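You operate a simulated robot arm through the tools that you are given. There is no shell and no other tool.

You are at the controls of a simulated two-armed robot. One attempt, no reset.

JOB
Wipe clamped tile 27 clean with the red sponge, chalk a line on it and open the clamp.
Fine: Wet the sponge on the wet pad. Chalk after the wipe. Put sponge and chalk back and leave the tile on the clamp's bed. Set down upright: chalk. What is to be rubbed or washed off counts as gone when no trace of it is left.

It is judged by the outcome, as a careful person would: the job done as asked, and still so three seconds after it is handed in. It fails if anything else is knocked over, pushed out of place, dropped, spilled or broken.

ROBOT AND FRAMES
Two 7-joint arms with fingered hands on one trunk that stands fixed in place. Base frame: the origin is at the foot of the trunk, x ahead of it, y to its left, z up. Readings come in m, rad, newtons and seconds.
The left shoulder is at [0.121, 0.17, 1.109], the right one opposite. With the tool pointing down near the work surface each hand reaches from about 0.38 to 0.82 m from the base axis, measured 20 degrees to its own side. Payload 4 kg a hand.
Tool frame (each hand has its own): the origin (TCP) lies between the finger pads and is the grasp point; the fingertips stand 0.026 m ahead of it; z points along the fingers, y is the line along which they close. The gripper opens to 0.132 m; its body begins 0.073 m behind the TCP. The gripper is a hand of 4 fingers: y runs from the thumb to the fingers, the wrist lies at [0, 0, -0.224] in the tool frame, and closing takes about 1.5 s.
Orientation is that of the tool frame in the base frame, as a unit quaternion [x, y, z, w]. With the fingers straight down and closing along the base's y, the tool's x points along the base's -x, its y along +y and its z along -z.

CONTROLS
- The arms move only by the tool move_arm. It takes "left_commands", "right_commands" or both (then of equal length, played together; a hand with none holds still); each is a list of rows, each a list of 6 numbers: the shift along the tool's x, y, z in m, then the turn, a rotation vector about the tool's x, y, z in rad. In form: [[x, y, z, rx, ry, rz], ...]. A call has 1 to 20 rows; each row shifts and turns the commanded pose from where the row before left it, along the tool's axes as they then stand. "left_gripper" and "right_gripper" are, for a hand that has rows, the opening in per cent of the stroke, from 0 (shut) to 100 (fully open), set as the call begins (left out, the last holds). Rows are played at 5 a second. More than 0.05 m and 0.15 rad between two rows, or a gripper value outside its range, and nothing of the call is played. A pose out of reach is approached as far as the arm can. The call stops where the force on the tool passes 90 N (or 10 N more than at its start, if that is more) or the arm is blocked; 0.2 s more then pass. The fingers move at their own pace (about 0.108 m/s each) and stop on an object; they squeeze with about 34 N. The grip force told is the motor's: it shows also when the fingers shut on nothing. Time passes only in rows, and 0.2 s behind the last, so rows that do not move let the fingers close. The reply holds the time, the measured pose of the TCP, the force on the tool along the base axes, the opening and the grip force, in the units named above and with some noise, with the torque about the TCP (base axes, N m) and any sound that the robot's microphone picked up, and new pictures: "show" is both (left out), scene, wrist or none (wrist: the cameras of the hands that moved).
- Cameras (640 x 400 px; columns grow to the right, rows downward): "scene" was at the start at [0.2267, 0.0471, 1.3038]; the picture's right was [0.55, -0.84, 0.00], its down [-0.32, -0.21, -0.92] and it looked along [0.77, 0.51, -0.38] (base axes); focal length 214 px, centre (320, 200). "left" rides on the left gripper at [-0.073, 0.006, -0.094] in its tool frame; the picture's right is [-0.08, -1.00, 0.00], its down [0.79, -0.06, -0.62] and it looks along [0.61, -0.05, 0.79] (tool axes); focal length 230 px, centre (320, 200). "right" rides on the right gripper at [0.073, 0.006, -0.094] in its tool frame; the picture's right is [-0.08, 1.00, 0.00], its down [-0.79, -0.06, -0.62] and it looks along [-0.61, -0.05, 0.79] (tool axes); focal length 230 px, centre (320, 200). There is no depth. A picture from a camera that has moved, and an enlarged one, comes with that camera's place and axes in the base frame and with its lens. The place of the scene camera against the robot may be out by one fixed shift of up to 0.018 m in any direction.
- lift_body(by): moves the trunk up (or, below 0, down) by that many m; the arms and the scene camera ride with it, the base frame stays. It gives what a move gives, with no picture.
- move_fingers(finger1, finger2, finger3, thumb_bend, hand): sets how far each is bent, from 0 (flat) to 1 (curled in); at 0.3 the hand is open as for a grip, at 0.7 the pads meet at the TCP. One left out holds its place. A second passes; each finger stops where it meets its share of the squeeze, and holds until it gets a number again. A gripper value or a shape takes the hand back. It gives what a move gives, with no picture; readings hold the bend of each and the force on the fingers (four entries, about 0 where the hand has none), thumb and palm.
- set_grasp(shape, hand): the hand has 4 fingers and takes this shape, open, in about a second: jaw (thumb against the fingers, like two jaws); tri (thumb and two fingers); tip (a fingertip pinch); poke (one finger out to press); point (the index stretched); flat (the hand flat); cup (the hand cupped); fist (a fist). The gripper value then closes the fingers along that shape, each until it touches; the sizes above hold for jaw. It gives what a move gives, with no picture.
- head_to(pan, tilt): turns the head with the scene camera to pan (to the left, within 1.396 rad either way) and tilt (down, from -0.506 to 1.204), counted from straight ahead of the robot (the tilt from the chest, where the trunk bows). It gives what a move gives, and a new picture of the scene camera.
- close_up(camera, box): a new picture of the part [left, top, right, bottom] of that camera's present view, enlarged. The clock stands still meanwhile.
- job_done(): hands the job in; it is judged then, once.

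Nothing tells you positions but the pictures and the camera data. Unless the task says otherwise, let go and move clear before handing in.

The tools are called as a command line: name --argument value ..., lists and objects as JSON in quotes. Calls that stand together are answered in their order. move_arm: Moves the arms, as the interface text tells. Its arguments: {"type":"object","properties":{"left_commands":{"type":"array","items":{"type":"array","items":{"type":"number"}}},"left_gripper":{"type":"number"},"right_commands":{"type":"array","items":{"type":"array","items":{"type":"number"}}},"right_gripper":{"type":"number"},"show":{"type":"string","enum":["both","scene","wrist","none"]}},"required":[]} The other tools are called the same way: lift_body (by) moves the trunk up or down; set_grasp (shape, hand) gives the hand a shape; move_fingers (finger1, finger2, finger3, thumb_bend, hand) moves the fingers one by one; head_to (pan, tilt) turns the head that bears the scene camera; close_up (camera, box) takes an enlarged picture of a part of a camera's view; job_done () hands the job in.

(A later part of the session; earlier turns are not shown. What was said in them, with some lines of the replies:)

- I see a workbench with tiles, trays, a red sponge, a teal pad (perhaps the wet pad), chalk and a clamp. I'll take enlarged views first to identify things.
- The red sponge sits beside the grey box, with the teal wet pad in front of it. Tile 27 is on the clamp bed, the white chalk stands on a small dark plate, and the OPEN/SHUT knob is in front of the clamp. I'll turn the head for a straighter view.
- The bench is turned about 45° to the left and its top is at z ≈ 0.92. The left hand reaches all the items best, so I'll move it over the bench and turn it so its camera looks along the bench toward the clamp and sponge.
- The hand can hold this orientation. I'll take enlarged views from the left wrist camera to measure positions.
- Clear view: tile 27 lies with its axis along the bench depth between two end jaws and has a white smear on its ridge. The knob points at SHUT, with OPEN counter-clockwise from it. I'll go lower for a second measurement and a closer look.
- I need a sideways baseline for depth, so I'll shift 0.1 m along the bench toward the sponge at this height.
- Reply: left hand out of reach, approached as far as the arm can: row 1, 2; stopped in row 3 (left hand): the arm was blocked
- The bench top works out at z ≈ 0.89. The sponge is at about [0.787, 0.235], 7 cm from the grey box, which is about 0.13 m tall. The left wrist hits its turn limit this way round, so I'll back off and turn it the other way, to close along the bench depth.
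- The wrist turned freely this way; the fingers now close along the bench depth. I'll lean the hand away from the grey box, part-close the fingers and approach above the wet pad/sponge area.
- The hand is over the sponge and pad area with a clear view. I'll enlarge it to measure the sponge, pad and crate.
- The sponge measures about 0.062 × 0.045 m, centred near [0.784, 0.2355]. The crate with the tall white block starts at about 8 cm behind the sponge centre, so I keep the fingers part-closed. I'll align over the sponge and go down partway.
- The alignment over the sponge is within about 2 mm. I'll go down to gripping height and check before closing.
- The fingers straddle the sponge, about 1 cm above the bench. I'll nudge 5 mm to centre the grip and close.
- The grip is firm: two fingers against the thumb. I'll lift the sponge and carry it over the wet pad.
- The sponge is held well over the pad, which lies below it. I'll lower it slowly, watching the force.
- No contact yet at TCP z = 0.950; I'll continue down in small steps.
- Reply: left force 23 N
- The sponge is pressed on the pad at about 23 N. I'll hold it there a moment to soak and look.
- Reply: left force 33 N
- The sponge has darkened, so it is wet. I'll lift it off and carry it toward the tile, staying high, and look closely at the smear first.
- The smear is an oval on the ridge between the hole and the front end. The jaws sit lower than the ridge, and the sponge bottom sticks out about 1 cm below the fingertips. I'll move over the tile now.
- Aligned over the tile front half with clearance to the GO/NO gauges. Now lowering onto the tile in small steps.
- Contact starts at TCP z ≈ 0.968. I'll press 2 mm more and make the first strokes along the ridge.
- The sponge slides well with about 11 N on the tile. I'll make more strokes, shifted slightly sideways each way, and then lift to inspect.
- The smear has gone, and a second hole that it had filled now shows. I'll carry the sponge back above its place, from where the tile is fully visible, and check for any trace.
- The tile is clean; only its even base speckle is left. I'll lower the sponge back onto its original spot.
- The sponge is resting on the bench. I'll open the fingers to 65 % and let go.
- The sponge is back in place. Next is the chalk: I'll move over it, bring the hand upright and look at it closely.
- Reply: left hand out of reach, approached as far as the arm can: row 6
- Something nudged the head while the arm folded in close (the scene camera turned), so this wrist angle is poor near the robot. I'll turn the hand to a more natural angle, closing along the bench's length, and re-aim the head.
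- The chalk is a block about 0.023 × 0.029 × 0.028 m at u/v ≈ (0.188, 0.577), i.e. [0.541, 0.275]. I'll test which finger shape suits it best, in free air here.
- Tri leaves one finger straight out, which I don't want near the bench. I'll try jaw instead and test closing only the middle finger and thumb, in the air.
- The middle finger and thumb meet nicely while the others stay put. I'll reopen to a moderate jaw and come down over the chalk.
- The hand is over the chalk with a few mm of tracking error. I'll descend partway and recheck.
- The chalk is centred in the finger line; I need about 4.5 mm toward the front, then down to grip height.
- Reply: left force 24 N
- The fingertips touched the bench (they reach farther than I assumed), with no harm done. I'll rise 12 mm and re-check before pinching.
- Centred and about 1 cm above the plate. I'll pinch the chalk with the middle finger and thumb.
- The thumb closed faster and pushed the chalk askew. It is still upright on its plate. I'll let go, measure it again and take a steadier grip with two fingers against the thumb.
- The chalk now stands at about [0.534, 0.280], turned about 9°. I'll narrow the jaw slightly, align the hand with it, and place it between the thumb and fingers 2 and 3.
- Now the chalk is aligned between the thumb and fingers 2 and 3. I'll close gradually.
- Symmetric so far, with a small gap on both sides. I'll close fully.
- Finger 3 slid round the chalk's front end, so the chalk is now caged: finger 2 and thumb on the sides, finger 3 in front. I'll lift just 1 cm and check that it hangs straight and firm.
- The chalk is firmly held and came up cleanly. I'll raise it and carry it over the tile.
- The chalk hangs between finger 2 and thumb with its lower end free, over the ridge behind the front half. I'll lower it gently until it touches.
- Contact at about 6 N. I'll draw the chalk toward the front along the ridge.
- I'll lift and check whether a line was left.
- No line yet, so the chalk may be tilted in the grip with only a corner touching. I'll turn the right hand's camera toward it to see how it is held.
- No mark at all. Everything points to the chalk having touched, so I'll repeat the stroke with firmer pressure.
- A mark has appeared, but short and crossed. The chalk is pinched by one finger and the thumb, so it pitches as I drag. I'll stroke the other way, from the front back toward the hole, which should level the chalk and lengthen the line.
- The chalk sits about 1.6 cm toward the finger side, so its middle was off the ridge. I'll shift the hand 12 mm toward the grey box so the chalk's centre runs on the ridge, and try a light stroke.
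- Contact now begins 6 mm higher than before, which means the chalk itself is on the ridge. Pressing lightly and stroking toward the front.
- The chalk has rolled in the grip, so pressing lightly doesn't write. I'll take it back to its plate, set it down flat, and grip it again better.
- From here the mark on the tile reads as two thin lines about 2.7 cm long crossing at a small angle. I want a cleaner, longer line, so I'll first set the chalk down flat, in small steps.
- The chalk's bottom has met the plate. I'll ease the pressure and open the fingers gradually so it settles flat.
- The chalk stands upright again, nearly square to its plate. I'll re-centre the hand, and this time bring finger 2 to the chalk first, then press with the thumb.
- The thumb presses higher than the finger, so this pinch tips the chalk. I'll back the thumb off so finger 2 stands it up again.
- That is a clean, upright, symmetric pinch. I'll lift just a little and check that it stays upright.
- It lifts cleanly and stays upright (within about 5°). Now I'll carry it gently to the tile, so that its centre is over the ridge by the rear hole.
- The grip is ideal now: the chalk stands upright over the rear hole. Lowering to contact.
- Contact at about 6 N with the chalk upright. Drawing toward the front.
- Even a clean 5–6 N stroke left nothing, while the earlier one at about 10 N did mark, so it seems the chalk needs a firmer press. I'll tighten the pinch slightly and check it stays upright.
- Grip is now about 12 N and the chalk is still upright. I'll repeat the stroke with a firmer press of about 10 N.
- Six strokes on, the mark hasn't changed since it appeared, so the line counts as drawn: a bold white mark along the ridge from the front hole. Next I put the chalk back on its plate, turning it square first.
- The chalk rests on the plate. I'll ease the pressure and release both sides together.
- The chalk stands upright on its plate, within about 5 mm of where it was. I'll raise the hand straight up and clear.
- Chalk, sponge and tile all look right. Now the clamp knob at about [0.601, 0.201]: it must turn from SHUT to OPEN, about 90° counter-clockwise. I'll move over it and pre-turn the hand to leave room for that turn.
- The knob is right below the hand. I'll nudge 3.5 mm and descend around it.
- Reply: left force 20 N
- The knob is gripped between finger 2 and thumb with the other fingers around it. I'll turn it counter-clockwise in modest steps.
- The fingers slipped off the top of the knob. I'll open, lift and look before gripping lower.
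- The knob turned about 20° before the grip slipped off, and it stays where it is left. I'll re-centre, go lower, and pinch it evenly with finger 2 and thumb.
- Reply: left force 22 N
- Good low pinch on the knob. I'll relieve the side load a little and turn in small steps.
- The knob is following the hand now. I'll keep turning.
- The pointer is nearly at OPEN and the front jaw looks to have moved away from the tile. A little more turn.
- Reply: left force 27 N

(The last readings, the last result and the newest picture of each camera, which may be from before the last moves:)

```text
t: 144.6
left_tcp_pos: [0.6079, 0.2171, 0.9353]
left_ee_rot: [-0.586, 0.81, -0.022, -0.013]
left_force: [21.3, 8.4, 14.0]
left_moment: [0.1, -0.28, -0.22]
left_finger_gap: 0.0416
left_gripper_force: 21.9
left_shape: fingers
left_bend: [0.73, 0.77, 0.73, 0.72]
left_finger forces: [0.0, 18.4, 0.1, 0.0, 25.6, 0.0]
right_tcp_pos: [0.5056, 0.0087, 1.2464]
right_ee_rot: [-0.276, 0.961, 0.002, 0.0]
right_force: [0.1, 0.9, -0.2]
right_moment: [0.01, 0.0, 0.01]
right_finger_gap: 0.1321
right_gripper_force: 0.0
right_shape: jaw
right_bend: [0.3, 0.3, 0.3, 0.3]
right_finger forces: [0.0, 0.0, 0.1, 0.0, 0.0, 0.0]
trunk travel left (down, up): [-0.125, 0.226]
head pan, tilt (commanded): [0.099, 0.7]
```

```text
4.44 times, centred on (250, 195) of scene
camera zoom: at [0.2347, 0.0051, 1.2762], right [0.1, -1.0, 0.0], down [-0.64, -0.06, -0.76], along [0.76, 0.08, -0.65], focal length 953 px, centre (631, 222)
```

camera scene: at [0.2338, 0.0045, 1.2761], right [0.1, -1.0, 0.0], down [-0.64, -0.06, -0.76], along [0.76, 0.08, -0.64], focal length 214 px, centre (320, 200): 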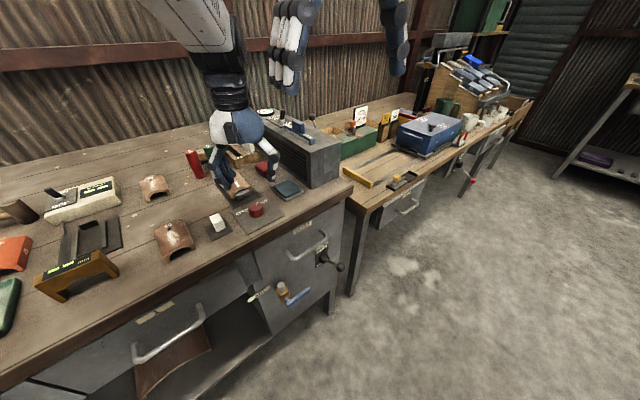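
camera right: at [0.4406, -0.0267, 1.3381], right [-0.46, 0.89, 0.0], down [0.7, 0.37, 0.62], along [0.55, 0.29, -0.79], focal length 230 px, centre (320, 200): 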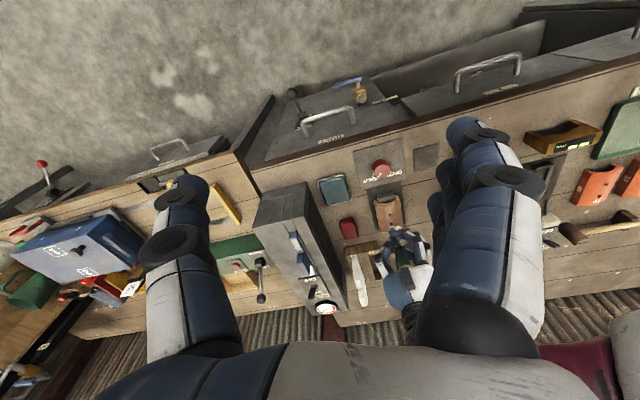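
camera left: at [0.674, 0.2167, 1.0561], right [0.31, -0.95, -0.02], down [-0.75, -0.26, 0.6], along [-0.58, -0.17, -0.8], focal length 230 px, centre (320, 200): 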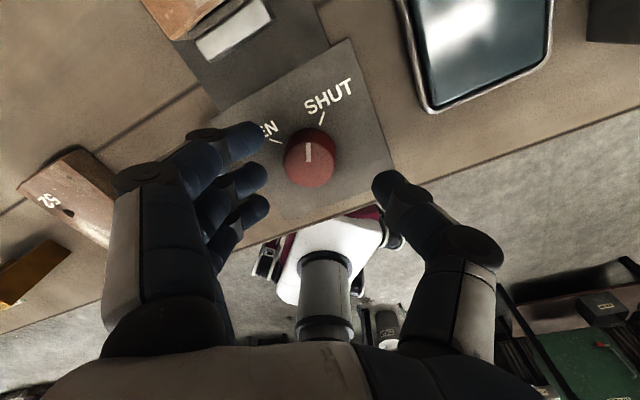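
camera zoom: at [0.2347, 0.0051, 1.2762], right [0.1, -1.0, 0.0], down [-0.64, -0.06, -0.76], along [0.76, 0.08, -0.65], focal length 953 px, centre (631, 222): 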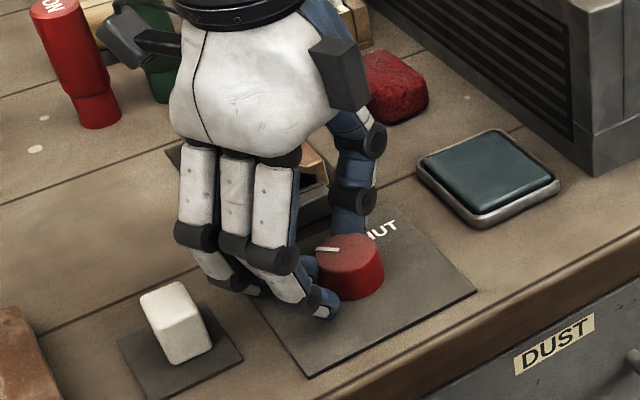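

The pointer is on the OPEN mark and the turn has met its stop. I'll relax the side load and release the knob.

move_arm --left_commands '[[-0.005, 0, 0, 0, 0, 0], [-0.005, 0, 0, 0, 0, 0], [0, 0, 0, 0, 0, 0]]' --show "none"

move_arm --left_commands '[[0, 0, 0, 0, 0, 0], [0, 0, 0, 0, 0, 0], [0, 0, 0, 0, 0, 0], [0, 0, 0, 0, 0, 0], [0, 0, 0, 0, 0, 0]]' --left_gripper 55 --show "none"

close_up --camera "left" --box '[220, 90, 420, 250]'

close_up --camera "scene" --box '[200, 150, 300, 240]'

```text
t: 145.4
left_tcp_pos: [0.6116, 0.2232, 0.9356]
left_ee_rot: [-0.58, 0.815, -0.017, -0.009]
left_force: [17.9, 6.4, -3.1]
left_moment: [0.17, -0.26, 0.08]
left_finger_gap: 0.0351
left_gripper_force: 12.2
left_shape: fingers
left_bend: [0.73, 0.77, 0.73, 0.75]
left_finger forces: [0.1, 6.3, 0.0, 0.0, 17.4, 0.1]
right_tcp_pos: [0.5075, 0.0083, 1.2441]
right_ee_rot: [-0.276, 0.961, 0.0, 0.0]
right_force: [0.3, -1.4, -0.8]
right_moment: [0.02, 0.01, -0.01]
right_finger_gap: 0.1318
right_gripper_force: 0.0
right_shape: jaw
right_bend: [0.3, 0.3, 0.3, 0.3]
right_finger forces: [0.0, 0.0, 0.0, 0.1, 0.0, 0.0]
trunk travel left (down, up): [-0.125, 0.226]
head pan, tilt (commanded): [0.099, 0.7]
```

```text
t: 146.6
left_tcp_pos: [0.6089, 0.2228, 0.9331]
left_ee_rot: [-0.581, 0.814, -0.014, -0.012]
left_force: [-0.1, 0.1, 0.2]
left_moment: [-0.03, -0.02, 0.04]
left_finger_gap: 0.0718
left_gripper_force: 0.1
left_shape: jaw
left_bend: [0.72, 0.72, 0.72, 0.7]
left_finger forces: [0.0, 0.1, 0.0, 0.1, 0.0, 0.1]
right_tcp_pos: [0.5052, 0.0078, 1.246]
right_ee_rot: [-0.275, 0.961, 0.001, 0.002]
right_force: [0.3, -0.4, 0.1]
right_moment: [-0.01, 0.01, 0.01]
right_finger_gap: 0.1316
right_gripper_force: 0.2
right_shape: jaw
right_bend: [0.3, 0.3, 0.3, 0.3]
right_finger forces: [0.0, 0.1, 0.0, 0.0, 0.1, 0.0]
trunk travel left (down, up): [-0.125, 0.226]
head pan, tilt (commanded): [0.099, 0.7]
```

```text
2.50 times, centred on (320, 170) of left
camera zoom: at [0.6278, 0.2956, 1.023], right [0.97, -0.25, 0.01], down [-0.2, -0.74, 0.64], along [-0.16, -0.63, -0.76], focal length 575 px, centre (320, 275)
```

zoom: 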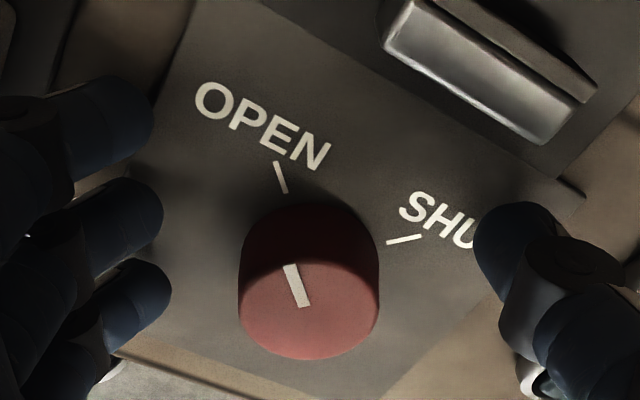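

```text
4.44 times, centred on (250, 195) of scene
camera zoom: at [0.2337, 0.0046, 1.2761], right [0.1, -1.0, 0.0], down [-0.64, -0.06, -0.76], along [0.76, 0.08, -0.64], focal length 953 px, centre (631, 222)
```

zoom: 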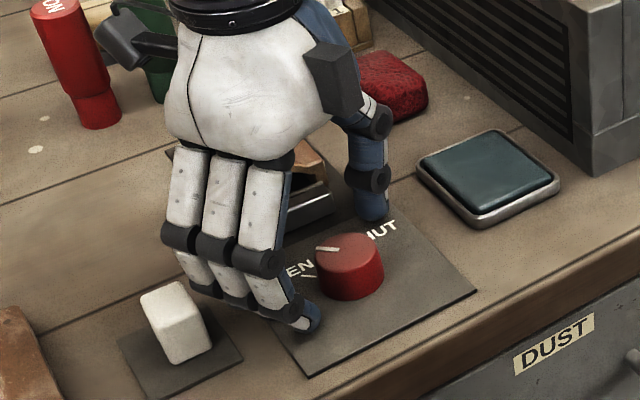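

The knob stays at OPEN. I'll lift the hand straight up and inspect the clamp and tile.

move_arm --left_commands '[[0, 0, -0.02, 0, 0, 0], [0, 0, -0.03, 0, 0, 0], [0, 0, -0.04, 0, 0, 0], [0, 0, -0.03, 0, 0, 0], [0, 0, 0, 0, 0, 0]]' --show "both"

close_up --camera "right" --box '[340, 120, 450, 240]'

close_up --camera "left" --box '[250, 0, 470, 180]'

```text
t: 147.8
left_tcp_pos: [0.6086, 0.2252, 1.0502]
left_ee_rot: [-0.579, 0.815, -0.016, -0.017]
left_force: [-0.8, 0.5, -0.2]
left_moment: [0.01, 0.0, 0.0]
left_finger_gap: 0.0718
left_gripper_force: 0.0
left_shape: jaw
left_bend: [0.72, 0.72, 0.72, 0.7]
left_finger forces: [0.0, 0.0, 0.0, 0.0, 0.0, 0.0]
right_tcp_pos: [0.5055, 0.0084, 1.2462]
right_ee_rot: [-0.275, 0.961, -0.001, 0.001]
right_force: [-0.1, 0.4, 0.3]
right_moment: [-0.02, -0.02, -0.01]
right_finger_gap: 0.1319
right_gripper_force: 0.2
right_shape: jaw
right_bend: [0.3, 0.3, 0.3, 0.3]
right_finger forces: [0.0, 0.1, 0.1, 0.1, 0.1, 0.0]
trunk travel left (down, up): [-0.125, 0.226]
head pan, tilt (commanded): [0.099, 0.7]
camera scene: at [0.2341, 0.0046, 1.276], right [0.1, -1.0, 0.0], down [-0.64, -0.06, -0.77], along [0.76, 0.08, -0.64], focal length 214 px, centre (320, 200)
camera left: at [0.6287, 0.2993, 1.1382], right [0.97, -0.25, 0.0], down [-0.2, -0.73, 0.65], along [-0.16, -0.63, -0.76], focal length 230 px, centre (320, 200)
```

scene: 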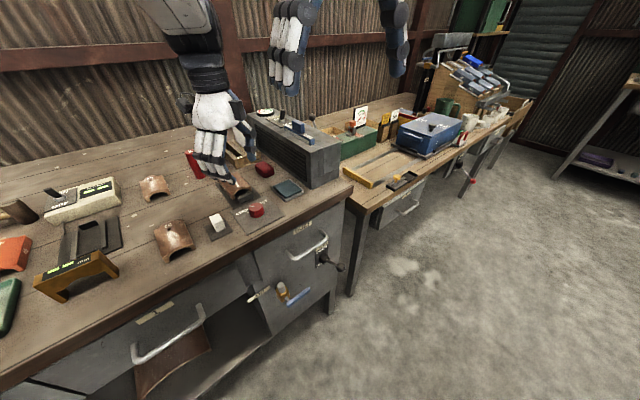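
left: 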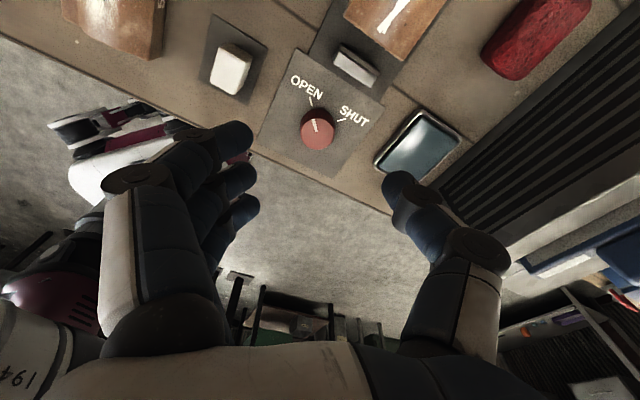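

```text
3.33 times, centred on (395, 180) of right
camera zoom: at [0.4409, -0.0266, 1.3377], right [-0.46, 0.89, 0.0], down [0.7, 0.36, 0.62], along [0.55, 0.29, -0.79], focal length 767 px, centre (70, 267)
```

zoom: 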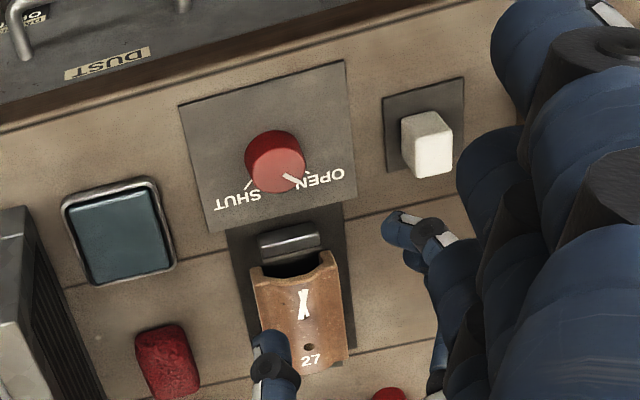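

```text
2.22 times, centred on (360, 90) of left
camera zoom: at [0.6287, 0.2993, 1.1382], right [0.97, -0.25, 0.0], down [-0.2, -0.73, 0.65], along [-0.16, -0.63, -0.76], focal length 511 px, centre (231, 444)
```

zoom: 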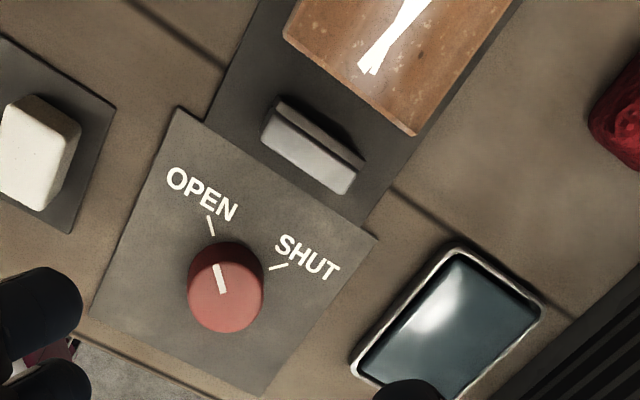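

The clamp is open: the front jaw stands clear of the tile, the knob points at OPEN, and tile 27 is still on the bed with its chalk line. I'll withdraw the left hand up and away, then do a final check.

move_arm --left_commands '[[0, 0, -0.04, 0, 0, 0], [0, 0, -0.04, 0, 0, 0], [0, 0, -0.03, 0, 0, 0], [-0.0235, 0.0347, 0, 0, 0, 0], [-0.0235, 0.0347, 0, 0, 0, 0], [-0.0235, 0.0347, 0, 0, 0, 0], [-0.0235, 0.0347, 0, 0, 0, 0], [-0.0235, 0.0347, 0, 0, 0, 0], [-0.0235, 0.0347, 0, 0, 0, 0], [0, 0, 0, 0, 0, 0]]' --show "both"

close_up --camera "scene" --box '[180, 130, 320, 250]'

close_up --camera "scene" --box '[215, 160, 265, 200]'

close_up --camera "right" --box '[340, 160, 430, 260]'

```text
t: 150.0
left_tcp_pos: [0.464, 0.4149, 1.164]
left_ee_rot: [-0.564, 0.826, 0.005, 0.001]
left_force: [-0.4, -0.3, -0.8]
left_moment: [0.02, 0.0, -0.02]
left_finger_gap: 0.072
left_gripper_force: 0.1
left_shape: jaw
left_bend: [0.72, 0.72, 0.72, 0.7]
left_finger forces: [0.1, 0.0, 0.0, 0.1, 0.0, 0.1]
right_tcp_pos: [0.5046, 0.0082, 1.246]
right_ee_rot: [-0.276, 0.961, 0.001, 0.001]
right_force: [-0.5, 0.7, 1.0]
right_moment: [0.02, 0.0, 0.01]
right_finger_gap: 0.1318
right_gripper_force: 0.0
right_shape: jaw
right_bend: [0.3, 0.3, 0.3, 0.3]
right_finger forces: [0.0, 0.0, 0.0, 0.0, 0.0, 0.1]
trunk travel left (down, up): [-0.125, 0.226]
head pan, tilt (commanded): [0.099, 0.7]
camera scene: at [0.2339, 0.0045, 1.2761], right [0.1, -1.0, 0.0], down [-0.64, -0.06, -0.76], along [0.76, 0.08, -0.64], focal length 214 px, centre (320, 200)
camera left: at [0.4873, 0.4842, 1.2574], right [0.96, -0.29, 0.0], down [-0.23, -0.76, 0.61], along [-0.18, -0.58, -0.79], focal length 230 px, centre (320, 200)
```

scene: 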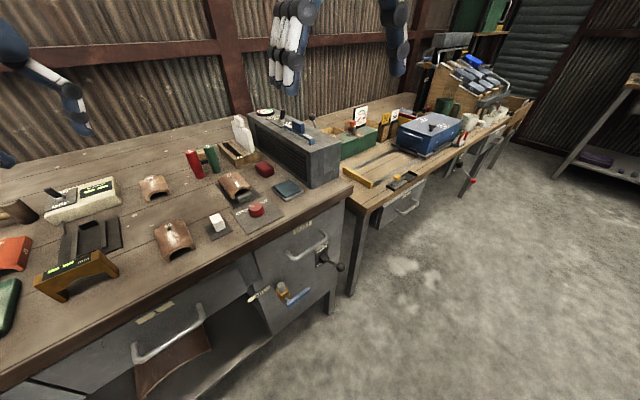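
left: 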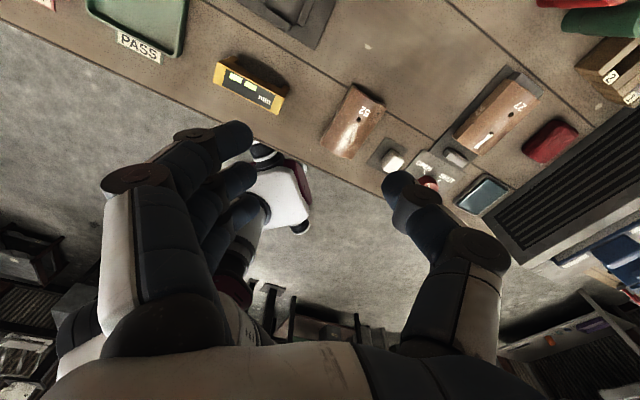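

```text
3.33 times, centred on (250, 190) of scene
camera zoom: at [0.2339, 0.0045, 1.2761], right [0.1, -1.0, 0.0], down [-0.64, -0.06, -0.76], along [0.76, 0.08, -0.64], focal length 715 px, centre (553, 233)
```

zoom: 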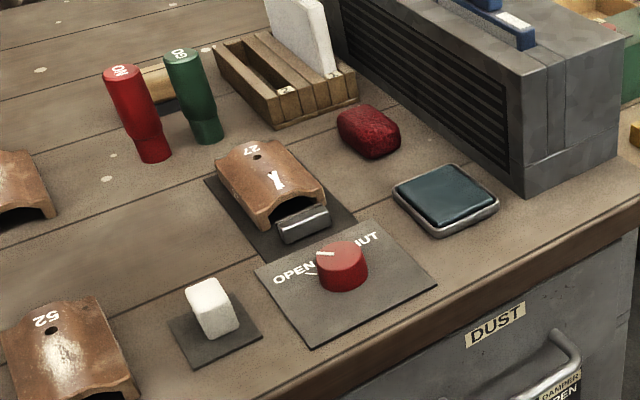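

```text
10.00 times, centred on (240, 180) of scene
camera zoom: at [0.2339, 0.0045, 1.2761], right [0.1, -1.0, 0.0], down [-0.64, -0.06, -0.76], along [0.76, 0.08, -0.64], focal length 2145 px, centre (1120, 400)
```

zoom: 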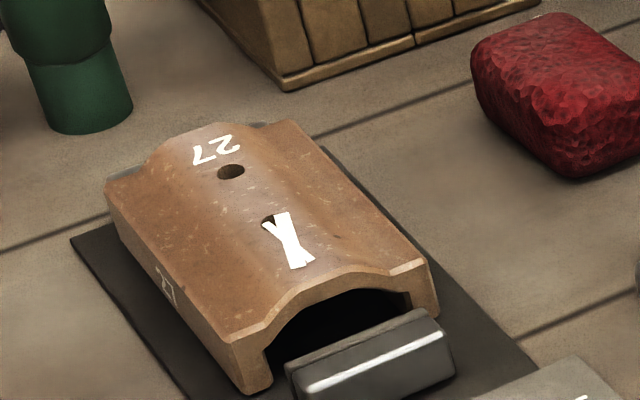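

```text
4.00 times, centred on (385, 210) of right
camera zoom: at [0.4407, -0.0267, 1.3378], right [-0.46, 0.89, 0.0], down [0.7, 0.36, 0.62], along [0.55, 0.29, -0.79], focal length 920 px, centre (60, 160)
```

zoom: 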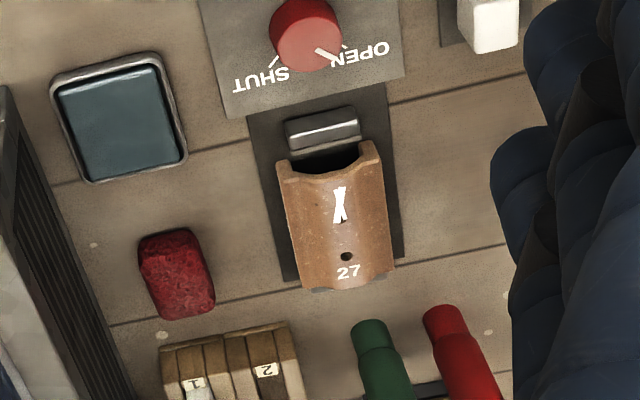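

Final check: tile 27 is clean, carries its chalk line and still lies on the clamp bed. The clamp is open, the sponge is back beside the box, the chalk stands upright on its plate, and nothing else has moved. Both hands are empty and clear, so I'm handing the job in.

One caveat: the line is short, about 2.8 cm. It shows as two strokes crossing at a small angle, and later passes did not lengthen it.

job_done

```text
The job is handed in.
```

I handed the job in. The tile is wiped, chalked and unclamped, but the chalk line is short and not as clean as I wanted. I don't have the judge's result.

- **Wipe:** I wet the red sponge on the pad and wiped tile 27 until no white smear was left, only the tile's own speckle. The sponge is back in its place.
- **Chalk line:** The mark is on the ridge near the front hole, about 2.8 cm long. It shows as two thin strokes crossing at a small angle. It appeared on the second of six passes, and the four after it did not lengthen it.
- **Chalk:** It stands upright on its plate, about 5 mm from where it started.
- **Clamp:** The knob points at OPEN and the front jaw is clear of the tile. The tile is still on the bed.

In the final pictures nothing else on the bench had been knocked over or visibly moved. While reaching for the chalk, the left arm apparently pushed the robot's own head sideways. I saw no other effect from that.
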